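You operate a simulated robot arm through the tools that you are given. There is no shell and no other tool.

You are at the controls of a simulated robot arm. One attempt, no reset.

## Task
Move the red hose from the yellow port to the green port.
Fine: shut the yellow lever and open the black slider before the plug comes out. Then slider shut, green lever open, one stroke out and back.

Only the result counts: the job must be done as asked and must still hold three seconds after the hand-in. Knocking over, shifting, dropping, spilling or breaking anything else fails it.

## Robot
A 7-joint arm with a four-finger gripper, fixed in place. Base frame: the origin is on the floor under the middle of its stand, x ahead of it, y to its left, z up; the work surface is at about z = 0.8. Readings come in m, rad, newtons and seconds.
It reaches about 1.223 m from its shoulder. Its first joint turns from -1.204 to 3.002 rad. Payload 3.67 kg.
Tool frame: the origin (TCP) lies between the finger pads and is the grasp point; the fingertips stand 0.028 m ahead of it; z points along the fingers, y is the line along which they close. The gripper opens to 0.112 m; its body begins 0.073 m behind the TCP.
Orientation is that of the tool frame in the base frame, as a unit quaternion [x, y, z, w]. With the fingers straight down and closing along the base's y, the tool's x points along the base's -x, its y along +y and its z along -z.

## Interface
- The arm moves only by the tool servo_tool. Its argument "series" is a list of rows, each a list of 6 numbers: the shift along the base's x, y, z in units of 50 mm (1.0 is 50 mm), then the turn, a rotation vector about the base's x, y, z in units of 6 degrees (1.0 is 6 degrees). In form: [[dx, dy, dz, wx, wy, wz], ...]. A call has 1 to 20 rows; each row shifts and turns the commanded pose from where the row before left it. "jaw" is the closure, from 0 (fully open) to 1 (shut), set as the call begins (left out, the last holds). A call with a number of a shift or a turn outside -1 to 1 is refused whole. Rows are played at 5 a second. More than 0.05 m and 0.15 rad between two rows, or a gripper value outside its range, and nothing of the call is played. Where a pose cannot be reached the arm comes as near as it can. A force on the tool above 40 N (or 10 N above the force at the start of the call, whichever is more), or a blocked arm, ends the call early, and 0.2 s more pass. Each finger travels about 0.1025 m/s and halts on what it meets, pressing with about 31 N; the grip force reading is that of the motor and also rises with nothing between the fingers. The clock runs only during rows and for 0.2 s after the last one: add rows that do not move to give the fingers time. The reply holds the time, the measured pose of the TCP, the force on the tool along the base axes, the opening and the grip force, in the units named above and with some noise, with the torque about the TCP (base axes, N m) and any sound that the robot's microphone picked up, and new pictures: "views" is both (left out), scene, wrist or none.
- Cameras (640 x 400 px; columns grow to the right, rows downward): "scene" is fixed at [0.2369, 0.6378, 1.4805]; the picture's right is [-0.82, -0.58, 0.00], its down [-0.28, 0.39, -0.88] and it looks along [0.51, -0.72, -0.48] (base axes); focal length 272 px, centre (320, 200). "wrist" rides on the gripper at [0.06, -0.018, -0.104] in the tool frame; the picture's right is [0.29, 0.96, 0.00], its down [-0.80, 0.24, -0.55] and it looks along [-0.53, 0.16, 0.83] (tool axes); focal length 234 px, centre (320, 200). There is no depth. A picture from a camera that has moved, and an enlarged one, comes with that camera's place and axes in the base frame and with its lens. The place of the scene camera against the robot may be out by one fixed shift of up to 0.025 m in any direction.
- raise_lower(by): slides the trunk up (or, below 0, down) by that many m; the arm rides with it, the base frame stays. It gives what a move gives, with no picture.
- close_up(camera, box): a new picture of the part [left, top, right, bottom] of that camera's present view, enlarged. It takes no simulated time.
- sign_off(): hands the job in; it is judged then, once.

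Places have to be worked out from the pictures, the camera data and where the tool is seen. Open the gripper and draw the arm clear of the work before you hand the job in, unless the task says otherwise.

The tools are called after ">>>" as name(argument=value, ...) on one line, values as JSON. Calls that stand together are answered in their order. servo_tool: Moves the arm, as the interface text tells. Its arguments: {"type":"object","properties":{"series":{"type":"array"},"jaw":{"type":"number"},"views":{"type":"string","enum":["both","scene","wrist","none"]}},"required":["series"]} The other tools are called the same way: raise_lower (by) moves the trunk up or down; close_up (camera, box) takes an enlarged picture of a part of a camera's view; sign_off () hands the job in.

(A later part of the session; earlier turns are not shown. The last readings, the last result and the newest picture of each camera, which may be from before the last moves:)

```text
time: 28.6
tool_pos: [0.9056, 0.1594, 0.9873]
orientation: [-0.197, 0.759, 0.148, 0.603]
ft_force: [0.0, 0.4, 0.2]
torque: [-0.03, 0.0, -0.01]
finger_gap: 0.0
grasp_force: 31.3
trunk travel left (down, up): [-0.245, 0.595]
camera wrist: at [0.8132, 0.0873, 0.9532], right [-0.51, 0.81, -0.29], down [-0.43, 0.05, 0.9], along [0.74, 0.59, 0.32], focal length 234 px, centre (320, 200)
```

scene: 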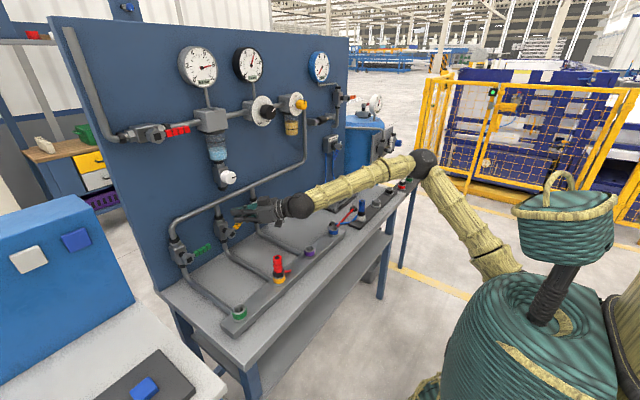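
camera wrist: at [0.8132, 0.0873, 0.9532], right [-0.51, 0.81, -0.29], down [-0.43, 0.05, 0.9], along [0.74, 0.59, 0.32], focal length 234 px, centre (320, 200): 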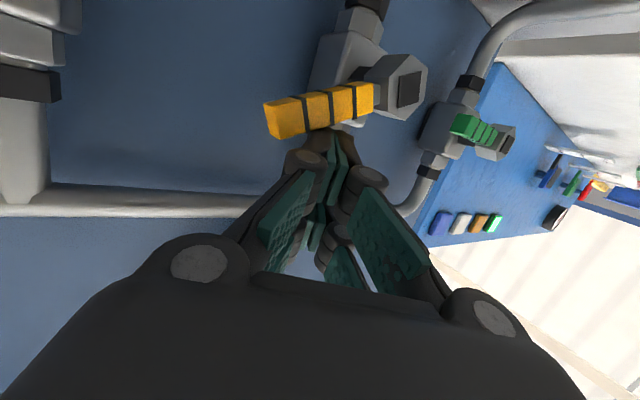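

The yellow lever has swung over toward -y. I check how far it has turned.

>>> close_up(camera="scene", box=[160, 195, 280, 275])

>>> close_up(camera="wrist", box=[240, 20, 460, 160])

```text
5.00 times, centred on (220, 235) of scene
camera zoom: at [0.2369, 0.6378, 1.4805], right [-0.82, -0.58, 0.0], down [-0.28, 0.39, -0.88], along [0.51, -0.72, -0.48], focal length 1360 px, centre (820, 25)
```

zoom: 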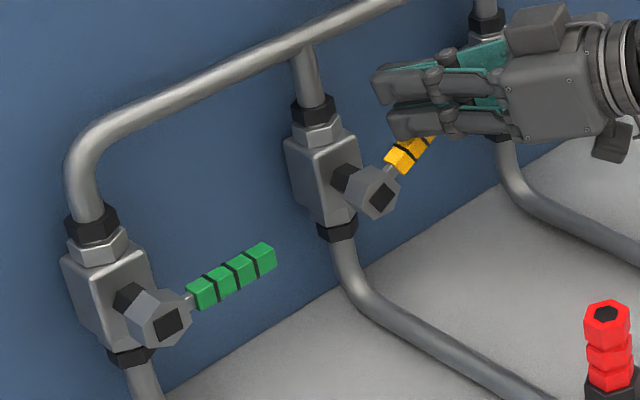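

```text
2.86 times, centred on (350, 90) of wrist
camera zoom: at [0.8132, 0.0873, 0.9532], right [-0.51, 0.81, -0.29], down [-0.43, 0.05, 0.9], along [0.74, 0.59, 0.32], focal length 669 px, centre (234, 514)
```

zoom: 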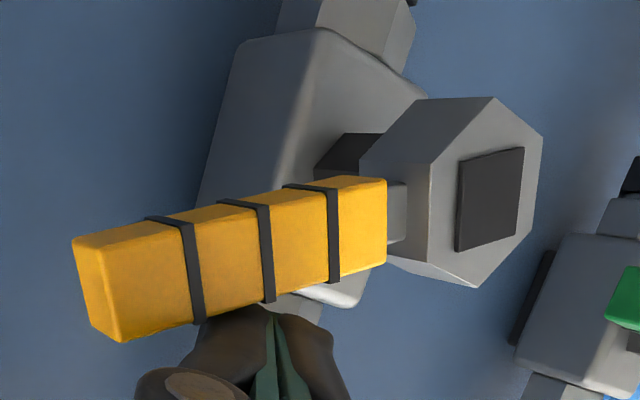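

The lever still stands about 20° above horizontal. I press it down in small steps until it reaches its stop.

>>> servo_tool(series=[[0, -0.05, -0.12, 0, 0, 0], [0, -0.05, -0.12, 0, 0, 0], [0, 0, -0.12, 0, 0, 0], [0, 0, -0.12, 0, 0, 0], [0, 0, -0.06, 0, 0, 0], [0, 0, 0, 0, 0, 0]], views="scene")

>>> close_up(camera="scene", box=[160, 195, 280, 275])

>>> close_up(camera="wrist", box=[240, 20, 460, 160])

```text
time: 30.0
tool_pos: [0.9052, 0.1549, 0.9619]
orientation: [-0.196, 0.757, 0.148, 0.605]
ft_force: [8.6, 5.1, 22.3]
torque: [0.35, -0.62, -0.02]
finger_gap: 0.006
grasp_force: 35.9
trunk travel left (down, up): [-0.245, 0.595]
```

scene: 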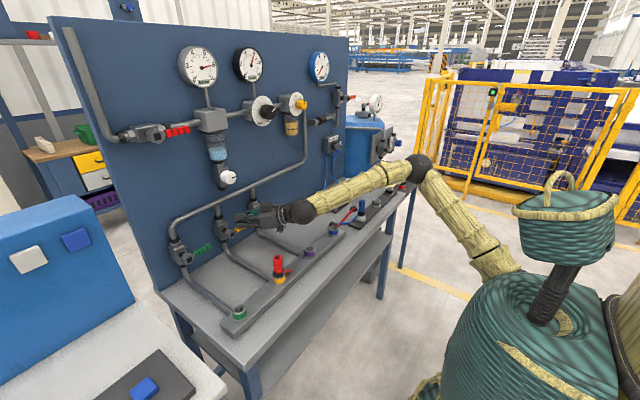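

```text
5.00 times, centred on (220, 235) of scene
camera zoom: at [0.2369, 0.6378, 1.4805], right [-0.82, -0.58, 0.0], down [-0.28, 0.39, -0.88], along [0.51, -0.72, -0.48], focal length 1360 px, centre (820, 25)
```

zoom: 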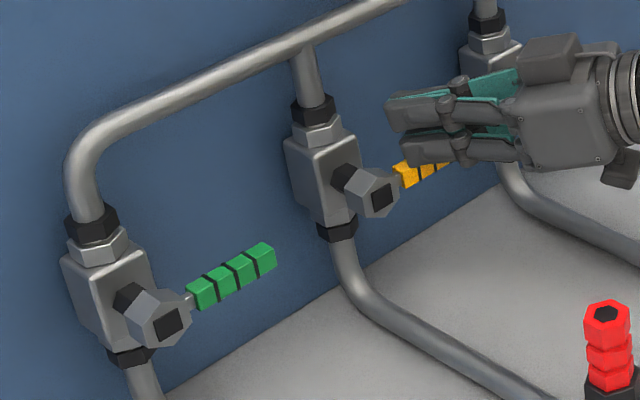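

```text
2.86 times, centred on (350, 90) of wrist
camera zoom: at [0.8114, 0.0825, 0.9287], right [-0.51, 0.81, -0.29], down [-0.44, 0.05, 0.9], along [0.74, 0.59, 0.33], focal length 669 px, centre (234, 514)
```

zoom: 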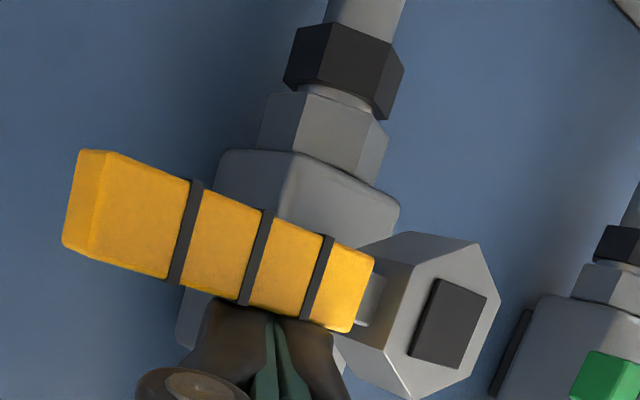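

The yellow lever is against its stop (22 N) and parallel to the shut green and purple ones. I lift off, back away and verify.

>>> servo_tool(series=[[0, 0, 0.4, 0, 0, 0], [0, 0, 0.5, 0, 0, 0], [-0.8, 0, 0.2, 0, 0, 0], [-0.8, 0, 0.2, 0, 0, 0], [-0.8, 0, 0.2, 0, 0, 0], [-0.8, 0, 0.2, 0, 0, 0], [0, 0, 0, 0, 0, 0]], views="both")

>>> close_up(camera="scene", box=[160, 195, 280, 275])

```text
time: 31.6
tool_pos: [0.7449, 0.1527, 1.0451]
orientation: [-0.197, 0.759, 0.149, 0.602]
ft_force: [0.4, -0.2, 1.0]
torque: [0.01, 0.02, -0.01]
finger_gap: 0.0
grasp_force: 36.1
trunk travel left (down, up): [-0.245, 0.595]
camera wrist: at [0.6512, 0.0809, 1.0116], right [-0.51, 0.81, -0.29], down [-0.43, 0.05, 0.9], along [0.74, 0.59, 0.32], focal length 234 px, centre (320, 200)
```

scene: 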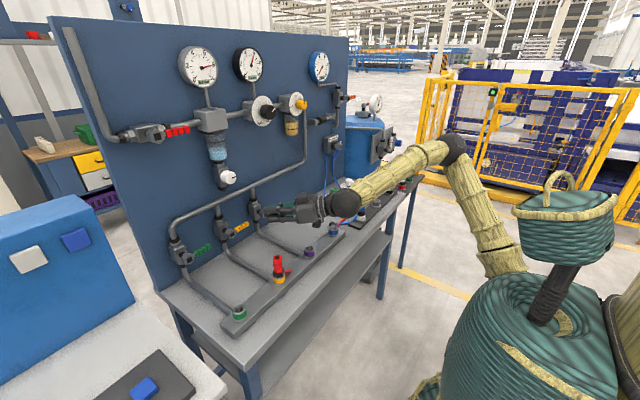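
wrist: 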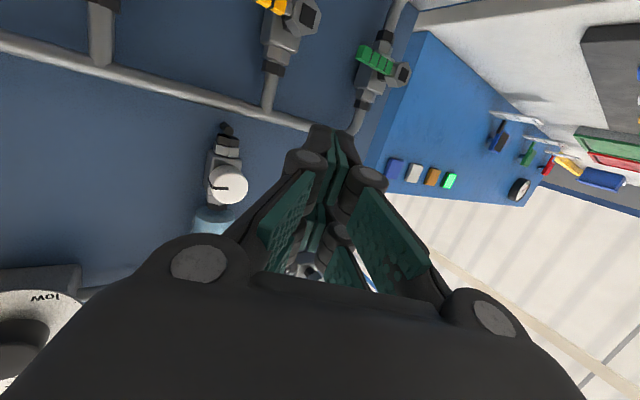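

```text
5.00 times, centred on (220, 235) of scene
camera zoom: at [0.2369, 0.6378, 1.4805], right [-0.82, -0.58, 0.0], down [-0.28, 0.39, -0.88], along [0.51, -0.72, -0.48], focal length 1360 px, centre (820, 25)
```

zoom: 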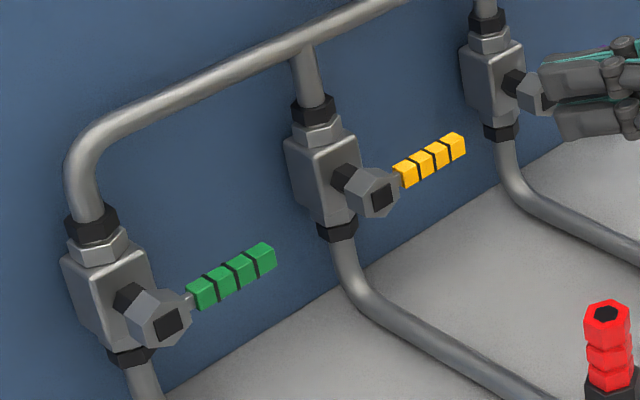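

Yellow is shut. Now I travel to a standoff in front of the black slider, straightening the hand's yaw on the way.

>>> servo_tool(series=[[0, -0.9, 0.3, 0, 0, -0.43], [0, -0.9, 0.3, 0, 0, -0.43], [0, -0.9, 0.3, 0, 0, -0.43], [0, -0.9, 0.3, 0, 0, -0.43], [0, -0.9, 0.3, 0, 0, -0.43], [0, -0.9, 0.3, 0, 0, -0.43], [0, -0.9, 0.3, 0, 0, -0.43], [0, -0.9, 0.3, 0, 0, -0.43], [0, -0.9, 0.3, 0, 0, -0.43], [0, -0.9, 0.3, 0, 0, -0.43], [0, -0.9, 0.1, 0, 0, -0.4], [0, -0.5, 0, 0, 0, 0], [0, 0, 0, 0, 0, 0]], views="both")

```text
time: 34.4
tool_pos: [0.7464, -0.3705, 1.1975]
orientation: [-0.006, 0.784, -0.003, 0.621]
ft_force: [0.2, 0.3, -0.4]
torque: [0.03, -0.01, -0.01]
finger_gap: 0.0001
grasp_force: 35.5
trunk travel left (down, up): [-0.245, 0.595]
camera wrist: at [0.6305, -0.3898, 1.1643], right [-0.07, 0.95, -0.29], down [-0.36, 0.25, 0.9], along [0.93, 0.17, 0.32], focal length 234 px, centre (320, 200)
```

scene: 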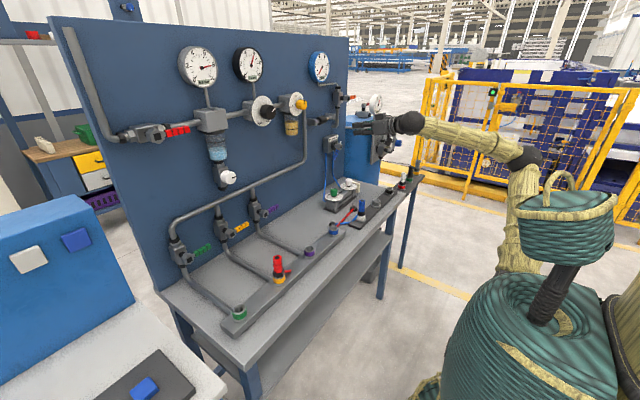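
wrist: 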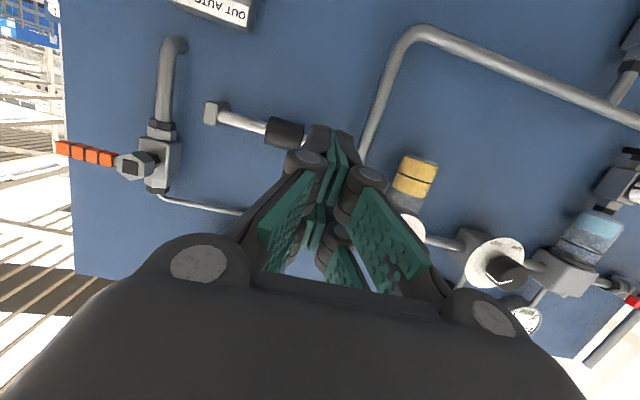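

The sleeve triangulates to about (0.955, -0.405, 1.198). I open the jaw part-way and roll the hand 90° so the fingers close vertically on the sleeve.

>>> servo_tool(series=[[0, 0, 0, 0.97, 0, -0.23], [0, 0, 0, 0.97, 0, -0.23], [0, 0, 0, 0.97, 0, -0.23], [0, 0, 0, 0.97, 0, -0.23], [0, 0, 0, 0.97, 0, -0.23], [0, 0, 0, 0.97, 0, -0.23], [0, 0, 0, 0.97, 0, -0.23], [0, 0, 0, 0.97, 0, -0.23], [0, 0, 0, 0.97, 0, -0.23], [0, 0, 0, 0.97, 0, -0.23], [0, 0, 0, 0.97, 0, -0.23], [0, 0, 0, 0.97, 0, -0.23], [0, 0, 0, 0.97, 0, -0.23], [0, 0, 0, 0.97, 0, -0.23], [0, 0, 0, 0.97, 0, -0.23], [0, 0, 0, 0, 0, 0]], jaw=0.3, views="both")

```text
time: 37.8
tool_pos: [0.7466, -0.365, 1.1985]
orientation: [0.55, 0.559, 0.435, 0.443]
ft_force: [-0.9, 0.1, 1.3]
torque: [0.01, 0.0, -0.02]
finger_gap: 0.0785
grasp_force: 0.1
trunk travel left (down, up): [-0.245, 0.595]
camera wrist: at [0.6385, -0.3066, 1.205], right [0.22, 0.3, 0.93], down [-0.48, -0.79, 0.37], along [0.85, -0.53, -0.03], focal length 234 px, centre (320, 200)
```

scene: 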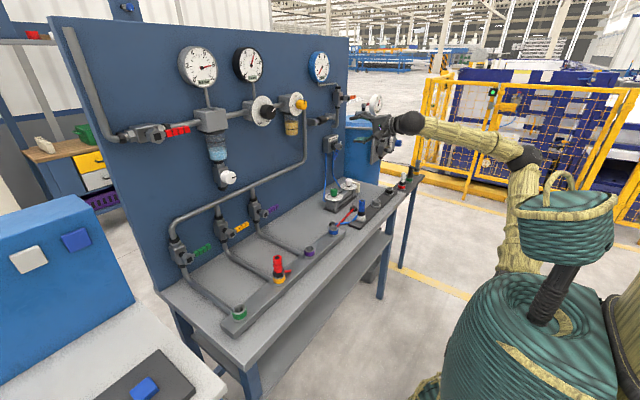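
wrist: 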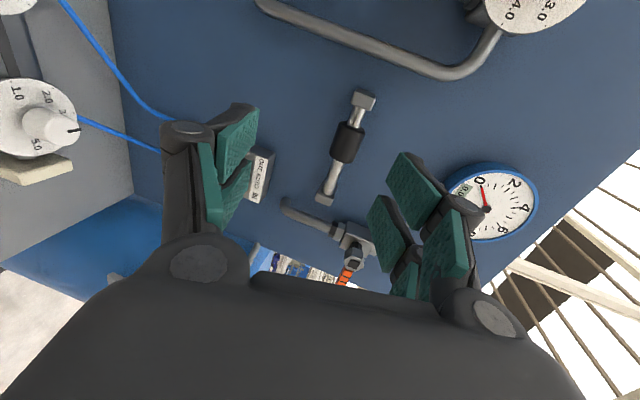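

>>> close_up(camera="wrist", box=[270, 70, 430, 230])

```text
2.50 times, centred on (350, 150) of wrist
camera zoom: at [0.6385, -0.3066, 1.205], right [0.22, 0.3, 0.93], down [-0.48, -0.79, 0.37], along [0.85, -0.53, -0.03], focal length 585 px, centre (245, 325)
```

zoom: 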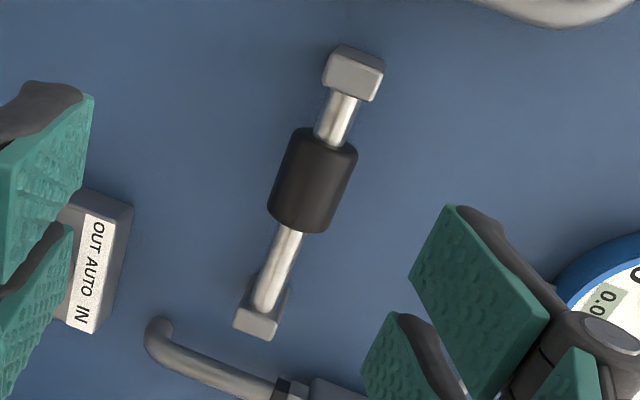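

I level the hand, centre it on the sleeve at y≈-0.405, z≈1.20, and close in to x≈0.88 first.

>>> servo_tool(series=[[0.2, -0.27, 0, 0, -0.73, 0], [0.4, -0.27, 0, 0, -0.73, 0], [0.5, -0.26, 0.03, 0, -0.74, 0], [0.8, 0, 0, 0, 0, 0], [0.8, 0, 0, 0, 0, 0], [0, 0, 0, 0, 0, 0]], views="wrist")

```text
time: 39.2
tool_pos: [0.8801, -0.4064, 1.2034]
orientation: [0.495, 0.504, 0.495, 0.505]
ft_force: [0.3, 0.9, 0.2]
torque: [-0.03, -0.06, -0.02]
finger_gap: 0.0784
grasp_force: 0.1
trunk travel left (down, up): [-0.245, 0.595]
camera wrist: at [0.7752, -0.3473, 1.1852], right [0.0, 0.31, 0.95], down [-0.55, -0.79, 0.25], along [0.83, -0.53, 0.17], focal length 234 px, centre (320, 200)
```

wrist: 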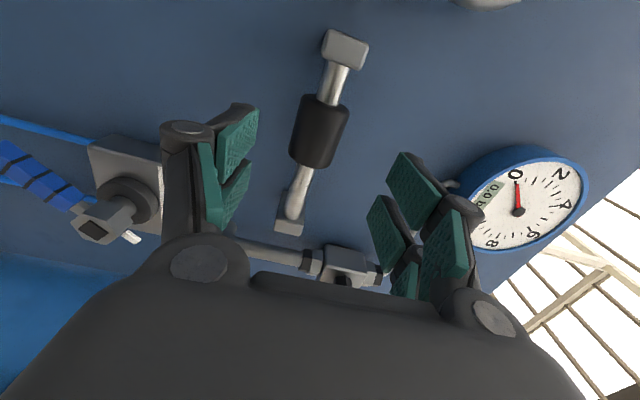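

>>> close_up(camera="wrist", box=[240, 20, 400, 240])

>>> close_up(camera="scene", box=[280, 80, 420, 170])

```text
1.82 times, centred on (320, 130) of wrist
camera zoom: at [0.7752, -0.3473, 1.1852], right [0.0, 0.31, 0.95], down [-0.55, -0.79, 0.25], along [0.83, -0.53, 0.17], focal length 426 px, centre (320, 327)
```

zoom: 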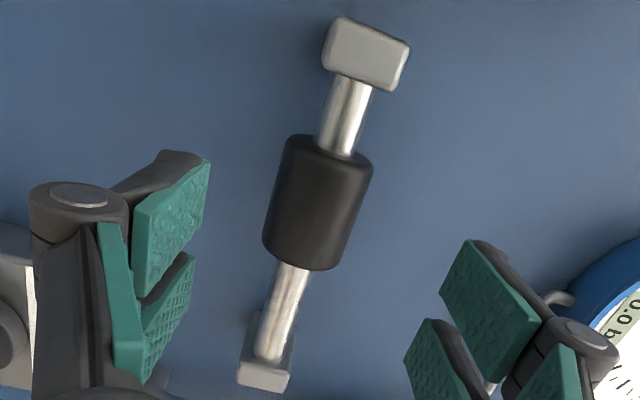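

```text
4.44 times, centred on (350, 125) of scene
camera zoom: at [0.2369, 0.6378, 1.4805], right [-0.82, -0.58, 0.0], down [-0.28, 0.39, -0.88], along [0.51, -0.72, -0.48], focal length 1209 px, centre (187, 533)
```

zoom: 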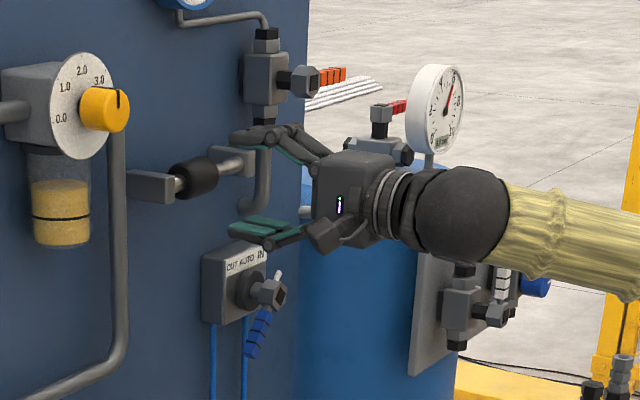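

The scene view puts the sleeve centre about 5 cm ahead of the fingertips (x≈0.96, y≈-0.40, z≈1.197). I move forward with the open fingers above and below it.

>>> servo_tool(series=[[0.3, 0.05, -0.05, 0, 0, 0], [0.3, 0.05, -0.05, 0, 0, 0], [0.3, 0, 0, 0, 0, 0], [0.3, 0, 0, 0, 0, 0], [0.15, 0, 0, 0, 0, 0], [0, 0, 0, 0, 0, 0]], views="both")

>>> close_up(camera="scene", box=[280, 80, 420, 170])

```text
time: 40.6
tool_pos: [0.9485, -0.4027, 1.1965]
orientation: [0.496, 0.505, 0.494, 0.505]
ft_force: [0.4, 1.3, -0.2]
torque: [0.02, 0.0, -0.04]
finger_gap: 0.0782
grasp_force: 0.0
trunk travel left (down, up): [-0.245, 0.595]
camera wrist: at [0.8425, -0.344, 1.1779], right [0.0, 0.31, 0.95], down [-0.56, -0.79, 0.25], along [0.83, -0.53, 0.17], focal length 234 px, centre (320, 200)
```

scene: 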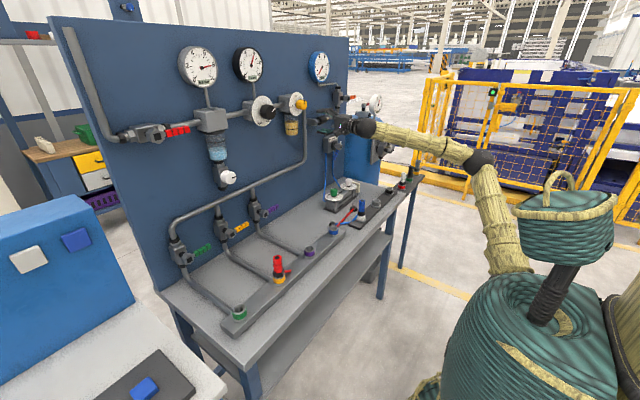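
wrist: 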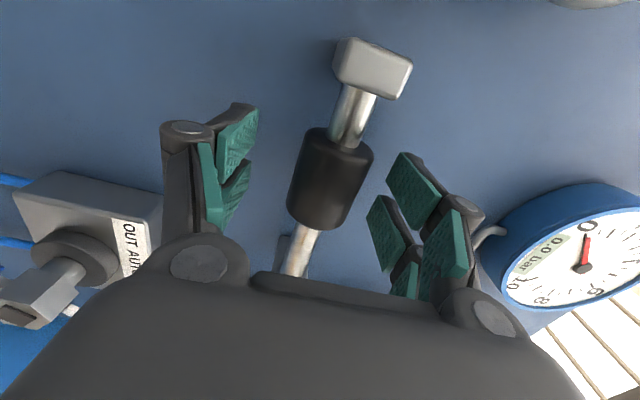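

```text
4.44 times, centred on (350, 125) of scene
camera zoom: at [0.2369, 0.6378, 1.4805], right [-0.82, -0.58, 0.0], down [-0.28, 0.39, -0.88], along [0.51, -0.72, -0.48], focal length 1209 px, centre (187, 533)
```

zoom: 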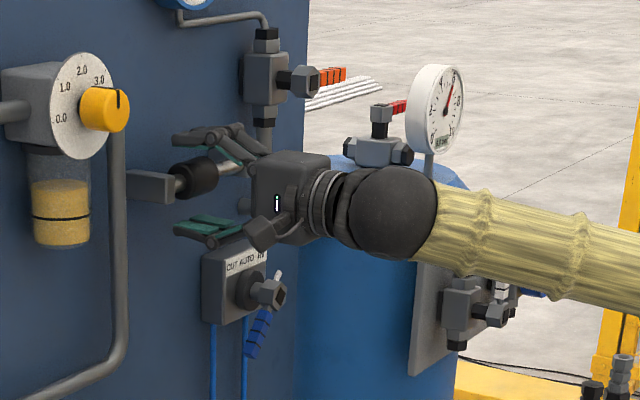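

The sleeve now sits between the upper and lower fingers, near the TCP. I close on it.

>>> servo_tool(series=[[0, 0, 0, 0, 0, 0], [0, 0, 0, 0, 0, 0], [0, 0, 0, 0, 0, 0], [0, 0, 0, 0, 0, 0]], jaw=0.9, views="both")

>>> close_up(camera="scene", box=[280, 80, 420, 170])

```text
time: 41.7
tool_pos: [0.9461, -0.4024, 1.2]
orientation: [0.495, 0.502, 0.497, 0.505]
ft_force: [5.6, 1.5, 8.0]
torque: [1.95, -0.04, -0.47]
finger_gap: 0.0375
grasp_force: 45.1
trunk travel left (down, up): [-0.245, 0.595]
stopped in row 4: the force on the tool passed its limit at 41 N (the readings are from after the stop); the commanded pose is now the measured one
camera wrist: at [0.8414, -0.3439, 1.1815], right [0.0, 0.3, 0.95], down [-0.56, -0.79, 0.25], along [0.83, -0.53, 0.17], focal length 234 px, centre (320, 200)
```

scene: 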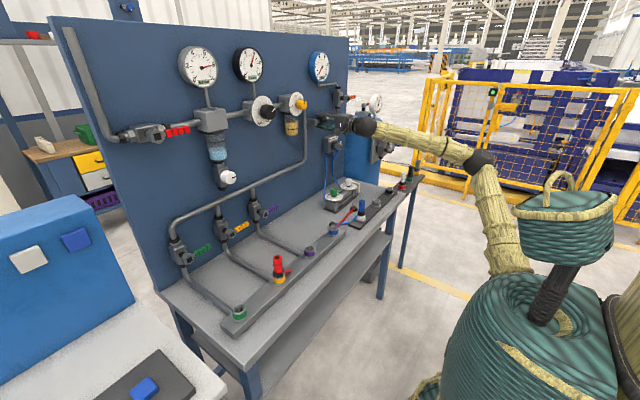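
wrist: 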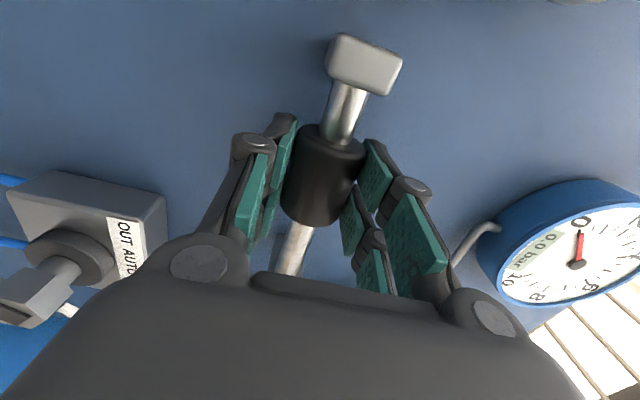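

```text
4.44 times, centred on (350, 125) of scene
camera zoom: at [0.2369, 0.6378, 1.4805], right [-0.82, -0.58, 0.0], down [-0.28, 0.39, -0.88], along [0.51, -0.72, -0.48], focal length 1209 px, centre (187, 533)
```

zoom: 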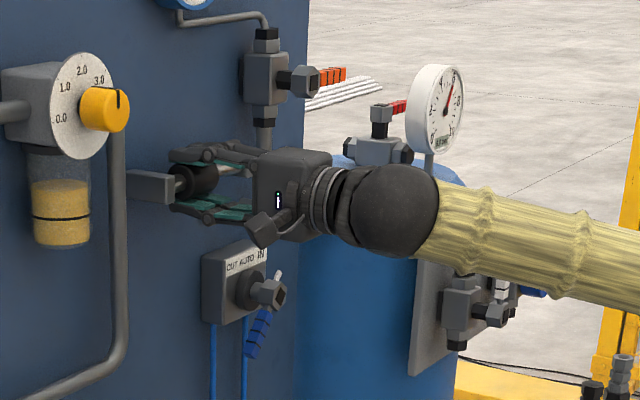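

The sleeve is gripped (gap 37.5 mm, aligned at z≈1.200). I slide it toward -y.

>>> servo_tool(series=[[0, -0.15, 0, 0, 0, 0], [0, -0.15, 0, 0, 0, 0], [0, -0.15, 0, 0, 0, 0], [0, -0.15, 0, 0, 0, 0], [0, 0, 0, 0, 0, 0]], views="both")

>>> close_up(camera="scene", box=[280, 80, 420, 170])

```text
time: 42.9
tool_pos: [0.9465, -0.4335, 1.1987]
orientation: [0.495, 0.501, 0.497, 0.507]
ft_force: [12.7, -1.8, 21.3]
torque: [2.03, -0.37, 0.54]
finger_gap: 0.0371
grasp_force: 44.8
trunk travel left (down, up): [-0.245, 0.595]
camera wrist: at [0.8414, -0.3743, 1.1814], right [0.0, 0.3, 0.95], down [-0.56, -0.79, 0.25], along [0.83, -0.53, 0.17], focal length 234 px, centre (320, 200)
```

scene: 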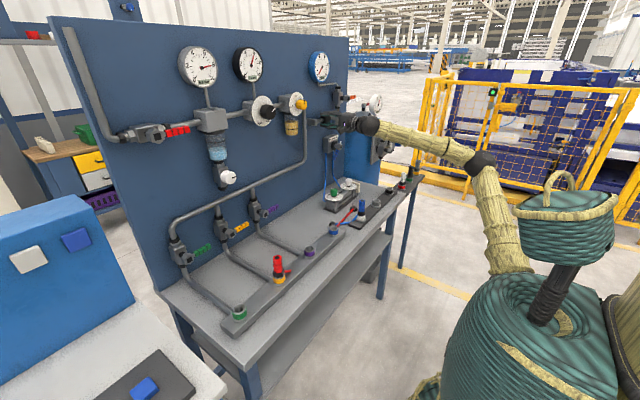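
wrist: 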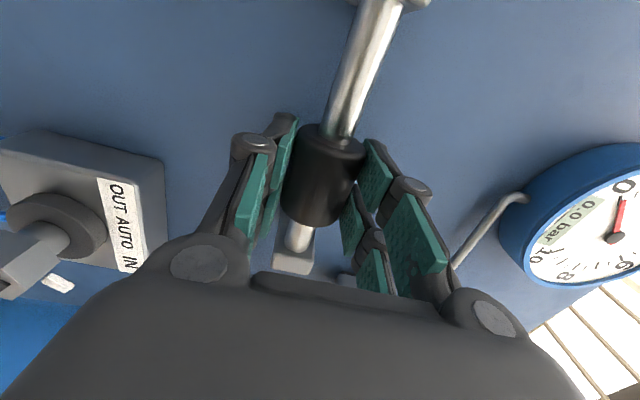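

```text
4.44 times, centred on (350, 125) of scene
camera zoom: at [0.2369, 0.6378, 1.4805], right [-0.82, -0.58, 0.0], down [-0.28, 0.39, -0.88], along [0.51, -0.72, -0.48], focal length 1209 px, centre (187, 533)
```

zoom: 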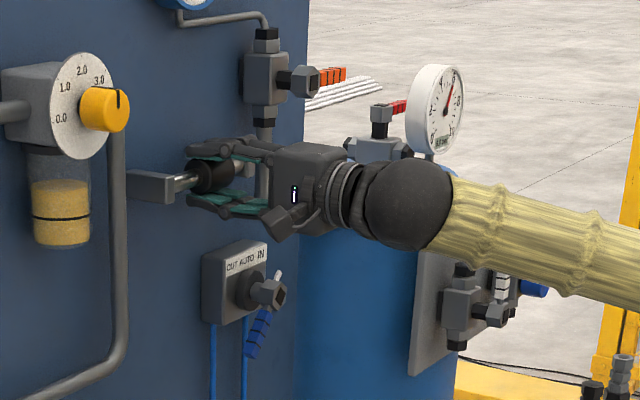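

It moved 31 mm with the sleeve following and little sliding force. I continue in smaller steps to its end stop, easing the vertical load slightly.

>>> servo_tool(series=[[0.02, -0.1, 0.03, 0, 0, 0], [0.02, -0.1, 0.02, 0, 0, 0], [0, -0.1, 0, 0, 0, 0], [0, 0, 0, 0, 0, 0]], views="wrist")

```text
time: 43.9
tool_pos: [0.9493, -0.4427, 1.2002]
orientation: [0.495, 0.505, 0.497, 0.504]
ft_force: [-11.3, 26.8, -8.3]
torque: [2.03, -0.12, 1.14]
finger_gap: 0.0374
grasp_force: 44.7
trunk travel left (down, up): [-0.245, 0.595]
camera wrist: at [0.8448, -0.3837, 1.1816], right [0.0, 0.31, 0.95], down [-0.55, -0.79, 0.25], along [0.83, -0.53, 0.17], focal length 234 px, centre (320, 200)
```

wrist: 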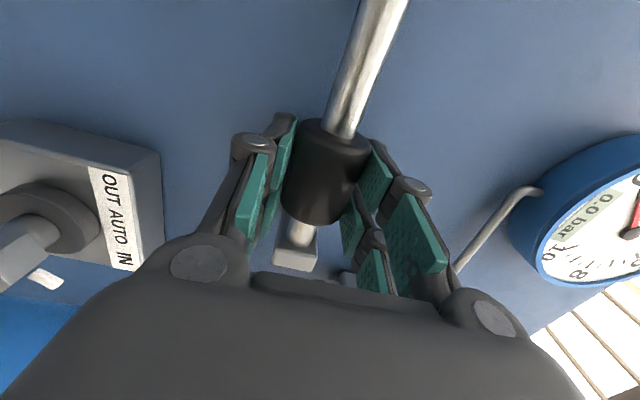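

The slider met its stop after 40 mm of travel (27 N in y), so it is open. I release and back out.

>>> servo_tool(series=[[0, 0.05, 0, 0, 0, 0], [0, 0, 0, 0, 0, 0], [0, 0, 0, 0, 0, 0], [-0.4, 0, 0, 0, 0, 0], [-0.8, 0, 0, 0, 0, 0], [-0.8, 0, 0, 0, 0, 0], [-0.8, 0, 0, 0, 0, 0], [0, 0, 0, 0, 0, 0]], jaw=0.3, views="both")

>>> close_up(camera="scene", box=[280, 80, 420, 170])

```text
time: 45.7
tool_pos: [0.8085, -0.4471, 1.2028]
orientation: [0.496, 0.503, 0.496, 0.505]
ft_force: [0.1, 0.0, 0.6]
torque: [0.01, 0.03, 0.03]
finger_gap: 0.0784
grasp_force: 0.0
trunk travel left (down, up): [-0.245, 0.595]
camera wrist: at [0.7034, -0.3874, 1.1848], right [0.0, 0.3, 0.95], down [-0.56, -0.79, 0.25], along [0.83, -0.53, 0.17], focal length 234 px, centre (320, 200)
```

scene: 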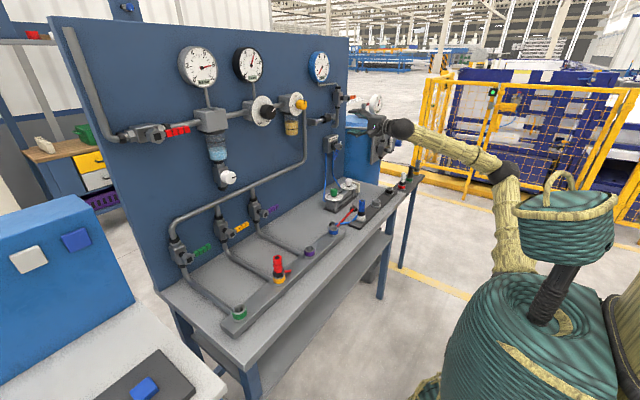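
wrist: 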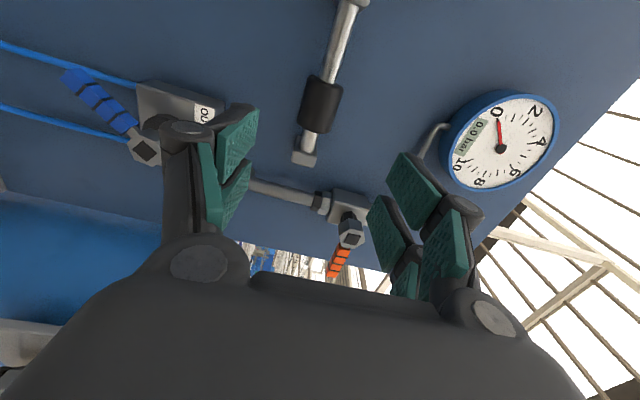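

```text
4.44 times, centred on (350, 125) of scene
camera zoom: at [0.2369, 0.6378, 1.4805], right [-0.82, -0.58, 0.0], down [-0.28, 0.39, -0.88], along [0.51, -0.72, -0.48], focal length 1209 px, centre (187, 533)
```

zoom: 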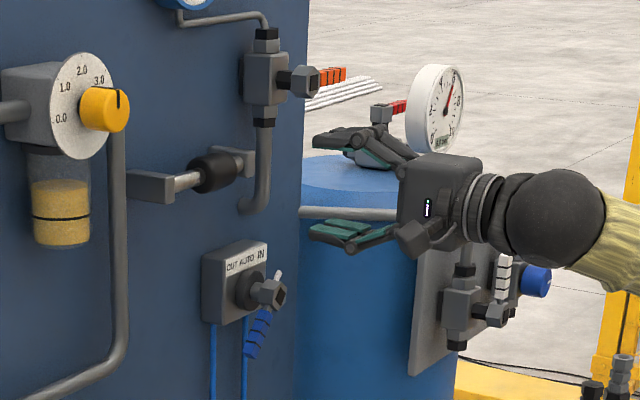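

The slider sits at its -y end and looks undisturbed otherwise. Next is the plug: I back off and turn the hand to point down, closing along x, while moving left to the bench middle.

>>> servo_tool(series=[[-0.7, 0, 0, 0, 0, 0], [-0.7, 0, 0, 0, 0, 0], [-0.7, 0, 0, 0, 0, 0], [0, 0.6, -0.1, 0, 1, 0], [0, 0.6, -0.1, 0, 1, 0], [0, 0.6, -0.1, 0, 1, 0], [0, 0.6, -0.1, 0, 1, 0], [0, 0.6, -0.1, 0, 1, 0], [0, 0.6, -0.1, 0, 1, 0], [0, 0.6, -0.1, 0, 1, 0], [0, 0.6, -0.1, 0, 1, 0], [0, 0.6, -0.1, 0, 1, 0], [0, 0.6, -0.1, 0, 1, 0], [0, 0.6, -0.1, 0, 1, 0], [0, 0.6, -0.1, 0, 1, 0], [0, 0.6, -0.1, 0, 1, 0], [0, 0.6, -0.1, 0, 1, 0], [0, 0.6, -0.1, 0, 1, 0], [0, 0, 0, 0, 0, 0]], views="both")

```text
time: 49.7
tool_pos: [0.7033, 0.0069, 1.1278]
orientation: [0.701, 0.713, 0.0, 0.002]
ft_force: [0.4, 0.7, 0.4]
torque: [0.0, 0.01, 0.03]
finger_gap: 0.0783
grasp_force: 0.0
trunk travel left (down, up): [-0.245, 0.595]
camera wrist: at [0.6824, 0.0666, 1.233], right [0.95, 0.3, 0.0], down [0.25, -0.79, 0.56], along [0.17, -0.53, -0.83], focal length 234 px, centre (320, 200)
```

scene: 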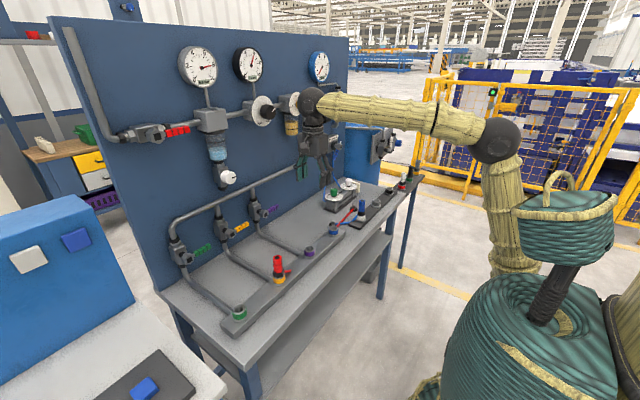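
wrist: 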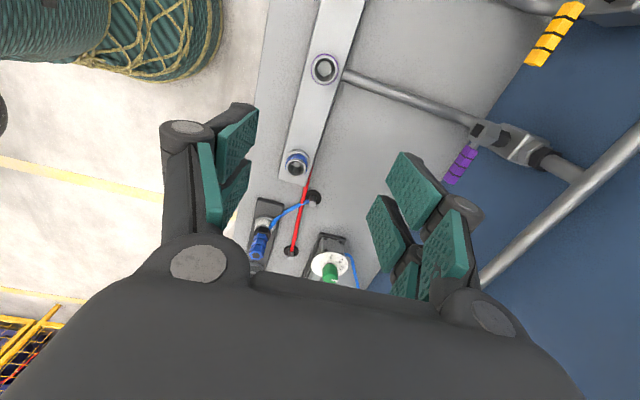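

The hand points down with the jaw closing along x. I test how far left this posture reaches, moving toward the plug at y≈0.2 while staying high.

>>> servo_tool(series=[[0, 0.6, 0, 0.5, 0, 0], [0, 0.6, 0, 0.5, 0, 0], [0, 0.6, 0, 0.5, 0, 0], [0, 0.6, 0, 0.5, 0, 0], [0, 0.6, 0, 0.5, 0, 0], [0, 0.6, 0, 0.5, 0, 0], [0, 0, 0, 0, 0, 0]], views="both")

```text
time: 51.3
tool_pos: [0.7054, 0.1842, 1.1273]
orientation: [0.693, 0.704, 0.113, -0.107]
ft_force: [0.5, 0.3, 0.2]
torque: [-0.04, 0.0, -0.01]
finger_gap: 0.0785
grasp_force: 0.0
trunk travel left (down, up): [-0.245, 0.595]
camera wrist: at [0.6844, 0.2081, 1.2458], right [0.95, 0.29, 0.1], down [0.25, -0.93, 0.28], along [0.17, -0.25, -0.95], focal length 234 px, centre (320, 200)
```

scene: 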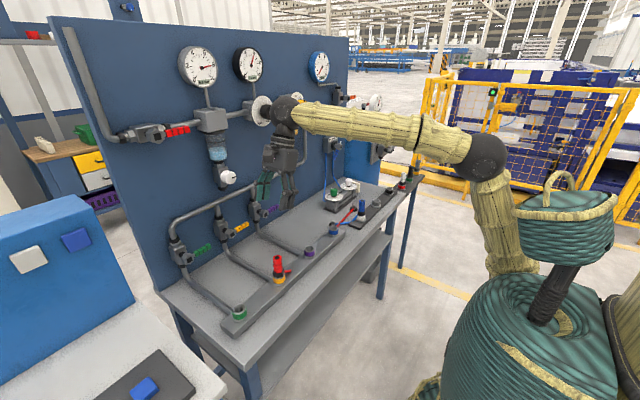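
wrist: 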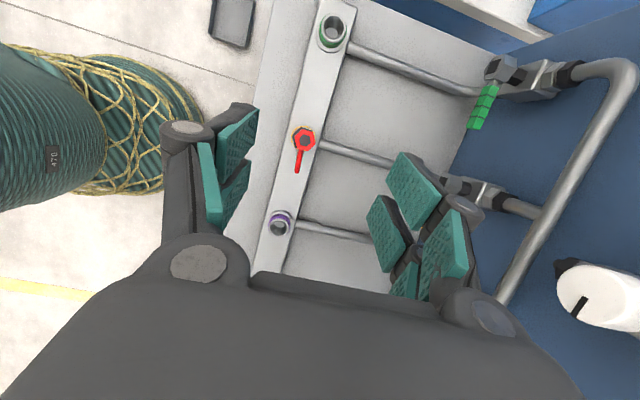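

The posture works here. I zoom to refine plug and port positions.

>>> close_up(camera="wrist", box=[240, 0, 400, 100])

>>> close_up(camera="wrist", box=[240, 100, 400, 200])

```text
4.00 times, centred on (320, 50) of wrist
camera zoom: at [0.6844, 0.2081, 1.2458], right [0.95, 0.29, 0.1], down [0.25, -0.93, 0.28], along [0.17, -0.25, -0.95], focal length 937 px, centre (320, 800)
```

zoom: 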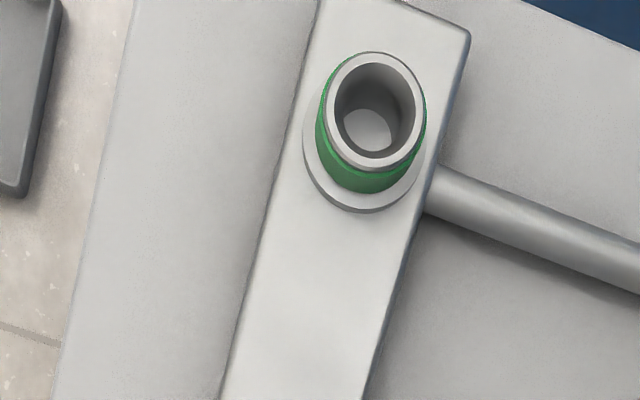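

```text
4.00 times, centred on (320, 150) of wrist
camera zoom: at [0.6844, 0.2081, 1.2458], right [0.95, 0.29, 0.1], down [0.25, -0.93, 0.28], along [0.17, -0.25, -0.95], focal length 937 px, centre (320, 400)
```

zoom: 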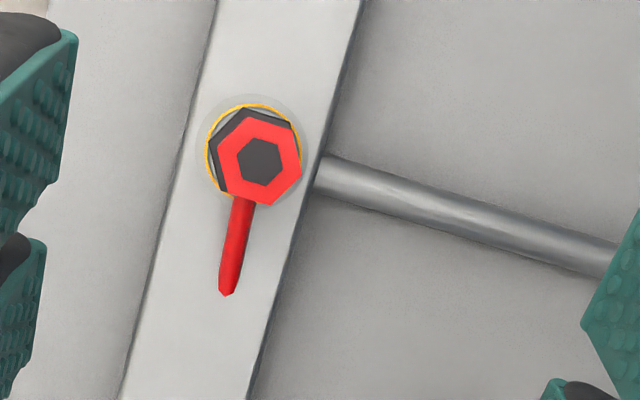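

The plug is at about (0.700, 0.199) and the green port about 0.16 further at y≈0.357. Before gripping I test that this posture also reaches above the green port.

>>> servo_tool(series=[[0, 0.8, -0.3, 0, 0, 0], [0, 0.8, -0.3, 0, 0, 0], [0, 0.8, -0.3, 0, 0, 0], [0, 0.8, -0.3, 0, 0, 0], [0, 0.2, -0.3, 0, 0, 0], [0, 0, 0, 0, 0, 0]], views="both")

```text
time: 52.9
tool_pos: [0.726, 0.283, 1.1313]
orientation: [0.704, 0.676, 0.167, -0.137]
ft_force: [-0.2, -0.4, 0.6]
torque: [0.03, -0.03, 0.02]
finger_gap: 0.0786
grasp_force: 0.1
trunk travel left (down, up): [-0.245, 0.595]
stopped in row 6: the arm was blocked; the commanded pose is now the measured one
camera wrist: at [0.7045, 0.2934, 1.2517], right [0.96, 0.22, 0.15], down [0.19, -0.97, 0.17], along [0.18, -0.14, -0.97], focal length 234 px, centre (320, 200)
```

scene: 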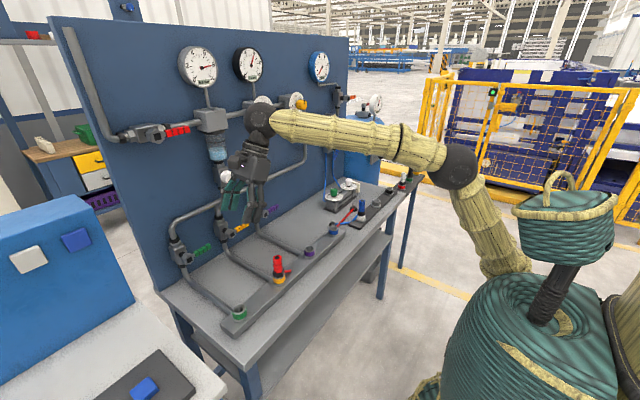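
wrist: 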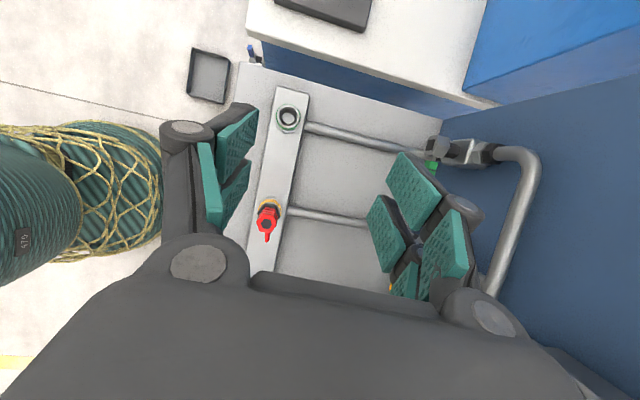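

Blocked again at y≈0.28 with this wrist roll; earlier, yawing the hand left brought the elbow out to the right. I go back right, level the hand, and rotate it about the vertical to a more natural roll.

>>> servo_tool(series=[[-0.1, -0.8, 0, -0.82, 0.1, 0], [-0.1, -0.8, 0, -0.82, 0.1, 0], [-0.1, -0.8, 0, -0.82, 0.1, 0], [-0.1, -0.8, 0, -0.82, 0.1, 0], [-0.1, -0.8, 0, -0.82, 0.1, 0], [0, 0, 0, 0, 0, 1], [0, 0, 0, 0, 0, 1], [0, 0, 0, 0, 0, 1], [0, 0, 0, 0, 0, 1], [0, 0, 0, 0, 0, 1], [0, 0, 0, 0, 0, 1], [0, 0, 0, 0, 0, 1], [0, 0, 0, 0, 0, 1], [0, 0, 0, 0, 0, 1], [0, 0, 0, 0, 0, 1], [0, 0, 0, 0, 0, 1], [0, 0, 0, 0, 0, 1], [0, 0, 0, 0, 0, 1], [0, 0, 0, 0, 0, 1], [0, 0, 0, 0, 0, 1]], views="scene")

```text
time: 57.1
tool_pos: [0.7007, 0.0882, 1.1293]
orientation: [0.017, 1.0, -0.004, 0.001]
ft_force: [-0.1, 1.5, -0.5]
torque: [0.03, 0.01, -0.01]
finger_gap: 0.0783
grasp_force: 0.1
trunk travel left (down, up): [-0.245, 0.595]
```

scene: 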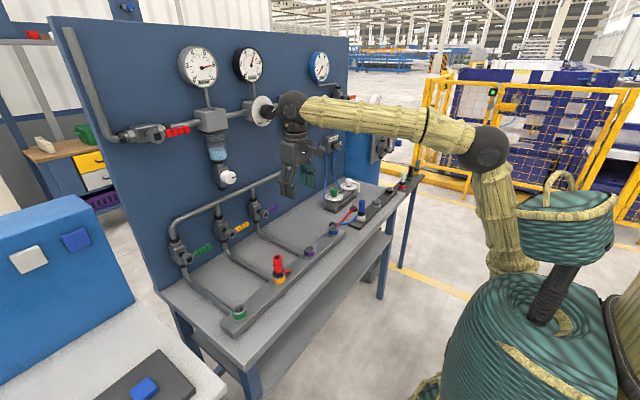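

Now natural orientation at (0.70, 0.09, 1.13). I rotate a further 45° about the vertical while moving left, and watch the elbow.

>>> servo_tool(series=[[0, 0, 0, 0, 0, 1], [0, 0, 0, 0, 0, 1], [0, 0, 0, 0, 0, 1], [0, 0, 0, 0, 0, 1], [0, 0, 0, 0, 0, 1], [0, 0, 0, 0, 0, 1], [0, 0, 0, 0, 0, 1], [0, 0.6, 0, 0, 0, 0.5], [0, 0.6, 0, 0, 0, 0], [0, 0.6, 0, 0, 0, 0], [0, 0.6, 0, 0, 0, 0], [0, 0, 0, 0, 0, 0]], views="both")

```text
time: 59.7
tool_pos: [0.6997, 0.2053, 1.1287]
orientation: [-0.364, 0.931, -0.001, 0.004]
ft_force: [0.5, -0.4, 0.1]
torque: [-0.03, 0.05, 0.0]
finger_gap: 0.0785
grasp_force: 0.1
trunk travel left (down, up): [-0.245, 0.595]
camera wrist: at [0.666, 0.1505, 1.2328], right [-0.86, 0.51, -0.01], down [0.42, 0.72, 0.56], along [0.29, 0.48, -0.83], focal length 234 px, centre (320, 200)
```

scene: 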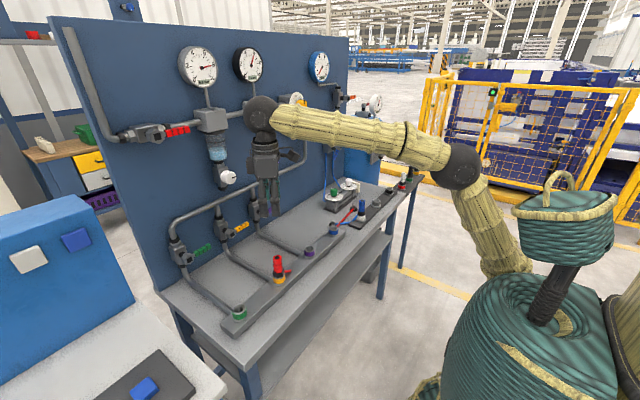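
wrist: 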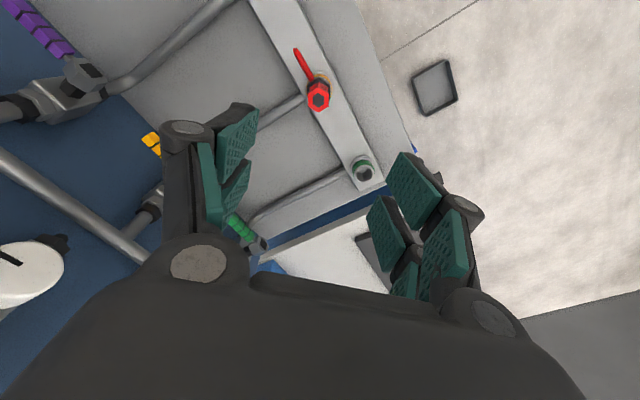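

Roll about the vertical made no difference to the elbow. I look closely at where the upper arm meets the body.

>>> close_up(camera="scene", box=[420, 120, 640, 320])

>>> close_up(camera="wrist", box=[230, 30, 410, 200])

```text
2.00 times, centred on (530, 220) of scene
camera zoom: at [0.2369, 0.6378, 1.4805], right [-0.82, -0.58, 0.0], down [-0.28, 0.39, -0.88], along [0.51, -0.72, -0.48], focal length 544 px, centre (-100, 160)
```

zoom: 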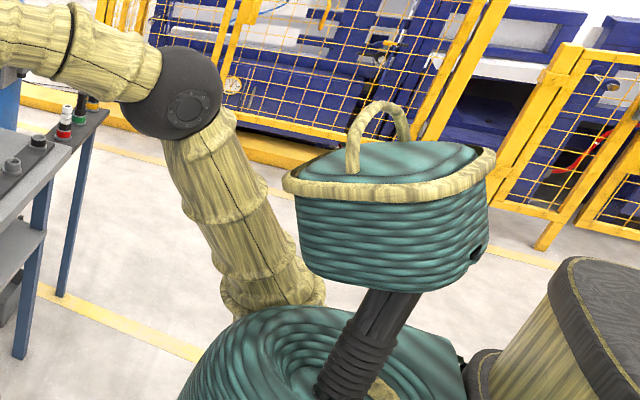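

```text
2.35 times, centred on (320, 115) of wrist
camera zoom: at [0.666, 0.1505, 1.2328], right [-0.86, 0.51, -0.01], down [0.42, 0.72, 0.56], along [0.29, 0.48, -0.83], focal length 551 px, centre (320, 400)
```

zoom: 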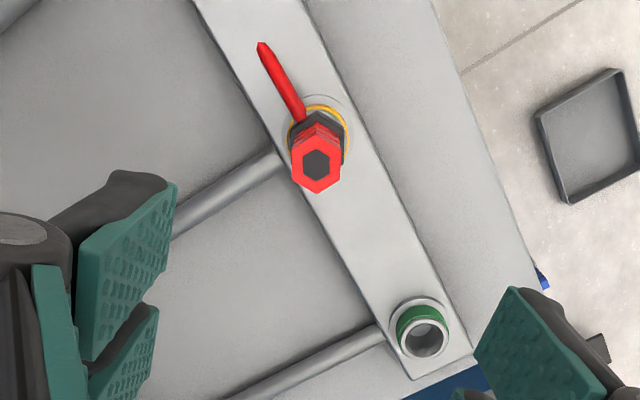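

The upper arm's base nearly touches the torso dome, so the wrist has to stay right of about y≈0.2. I will hold the plug with the hand leaning: fingers pointing down and left with the wrist to the right, jaw closing nearly along x. First I rotate about the vertical to that roll.

>>> servo_tool(series=[[0, -0.4, 0, 0, 0, -1], [0, -0.4, 0, 0, 0, -1], [0, -0.4, 0, 0, 0, -1], [0, 0, 0, 0, 0, -1], [0, 0, 0, 0, 0, -1], [0, 0, 0, 0, 0, -1], [0, 0, 0, 0, 0, -1], [0, 0, 0, 0, 0, -1], [0, 0, 0, 0, 0, -1], [0, 0, 0, 0, 0, -1], [0, 0, 0, 0, 0, -1], [0, 0, 0, 0, 0, -1], [0, 0, 0, 0, 0, -1], [0, 0, 0, 0, 0, -1], [0, 0, 0, 0, 0, -1], [0, 0, 0, 0, 0, -1], [0, 0, 0, 0, 0, -1], [0, 0, 0, 0, 0, -1], [0, 0, 0, 0, 0, -1], [0, 0, 0, 0, 0, -0.2]], views="none")

```text
time: 64.1
tool_pos: [0.7038, 0.0908, 1.1762]
orientation: [0.601, 0.797, 0.047, -0.025]
ft_force: [-0.2, -0.2, -0.5]
torque: [0.02, 0.0, -0.01]
finger_gap: 0.0784
grasp_force: 0.1
trunk travel left (down, up): [-0.245, 0.595]
stopped in row 20: the arm was blocked; the commanded pose is now the measured one
```

>>> servo_tool(series=[[0, 0, 0, 0, 0, 0]], views="both")

>>> close_up(camera="scene", box=[240, 70, 400, 220])

>>> close_up(camera="scene", box=[420, 120, 640, 320])

```text
time: 64.5
tool_pos: [0.7038, 0.0921, 1.1772]
orientation: [0.601, 0.798, 0.046, -0.025]
ft_force: [0.4, 0.0, 0.2]
torque: [-0.01, -0.02, 0.05]
finger_gap: 0.0783
grasp_force: 0.0
trunk travel left (down, up): [-0.245, 0.595]
camera wrist: at [0.6676, 0.1323, 1.2857], right [0.84, 0.54, 0.07], down [0.44, -0.75, 0.49], along [0.31, -0.38, -0.87], focal length 234 px, centre (320, 200)
```

scene: 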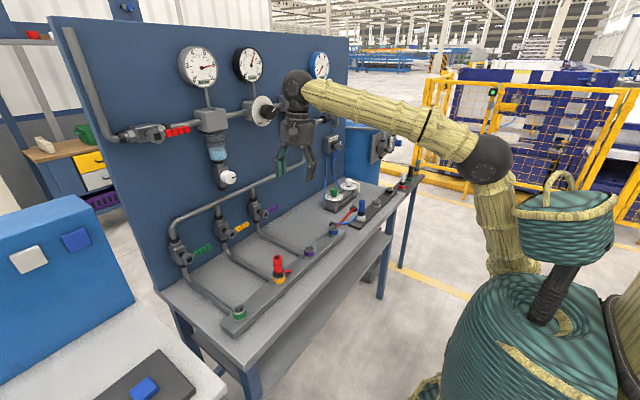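
wrist: 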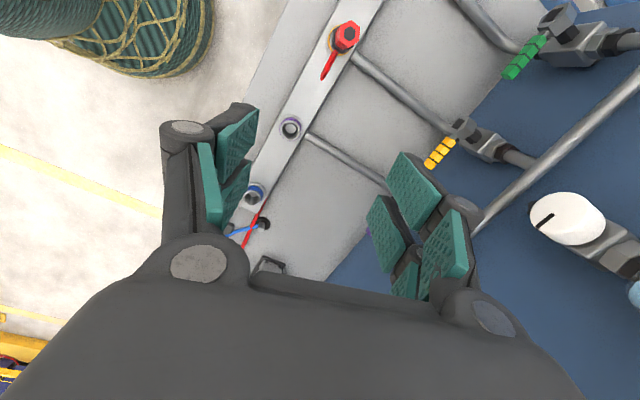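

```text
2.67 times, centred on (320, 145) of scene
camera zoom: at [0.2369, 0.6378, 1.4805], right [-0.82, -0.58, 0.0], down [-0.28, 0.39, -0.88], along [0.51, -0.72, -0.48], focal length 725 px, centre (320, 347)
```

zoom: 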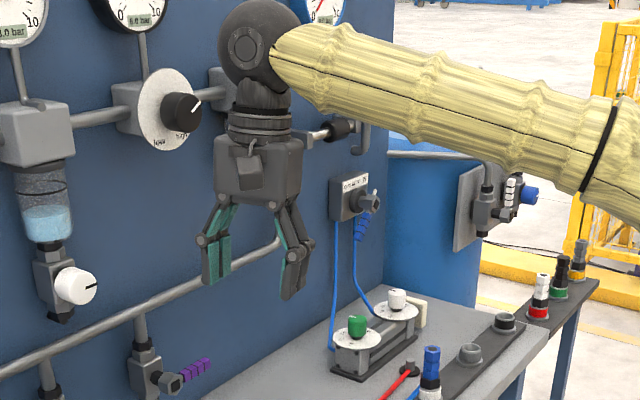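

```text
2.00 times, centred on (530, 220) of scene
camera zoom: at [0.2369, 0.6378, 1.4805], right [-0.82, -0.58, 0.0], down [-0.28, 0.39, -0.88], along [0.51, -0.72, -0.48], focal length 544 px, centre (-100, 160)
```

zoom: 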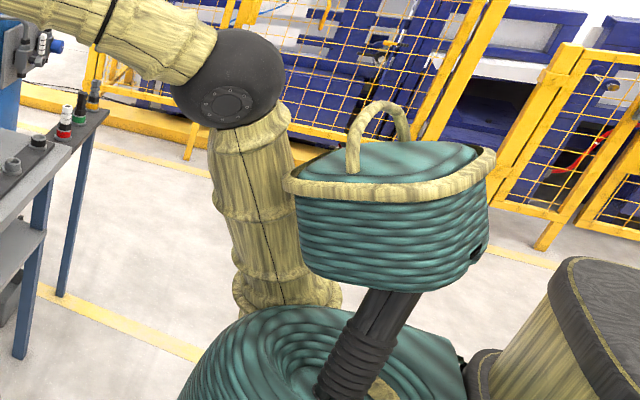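

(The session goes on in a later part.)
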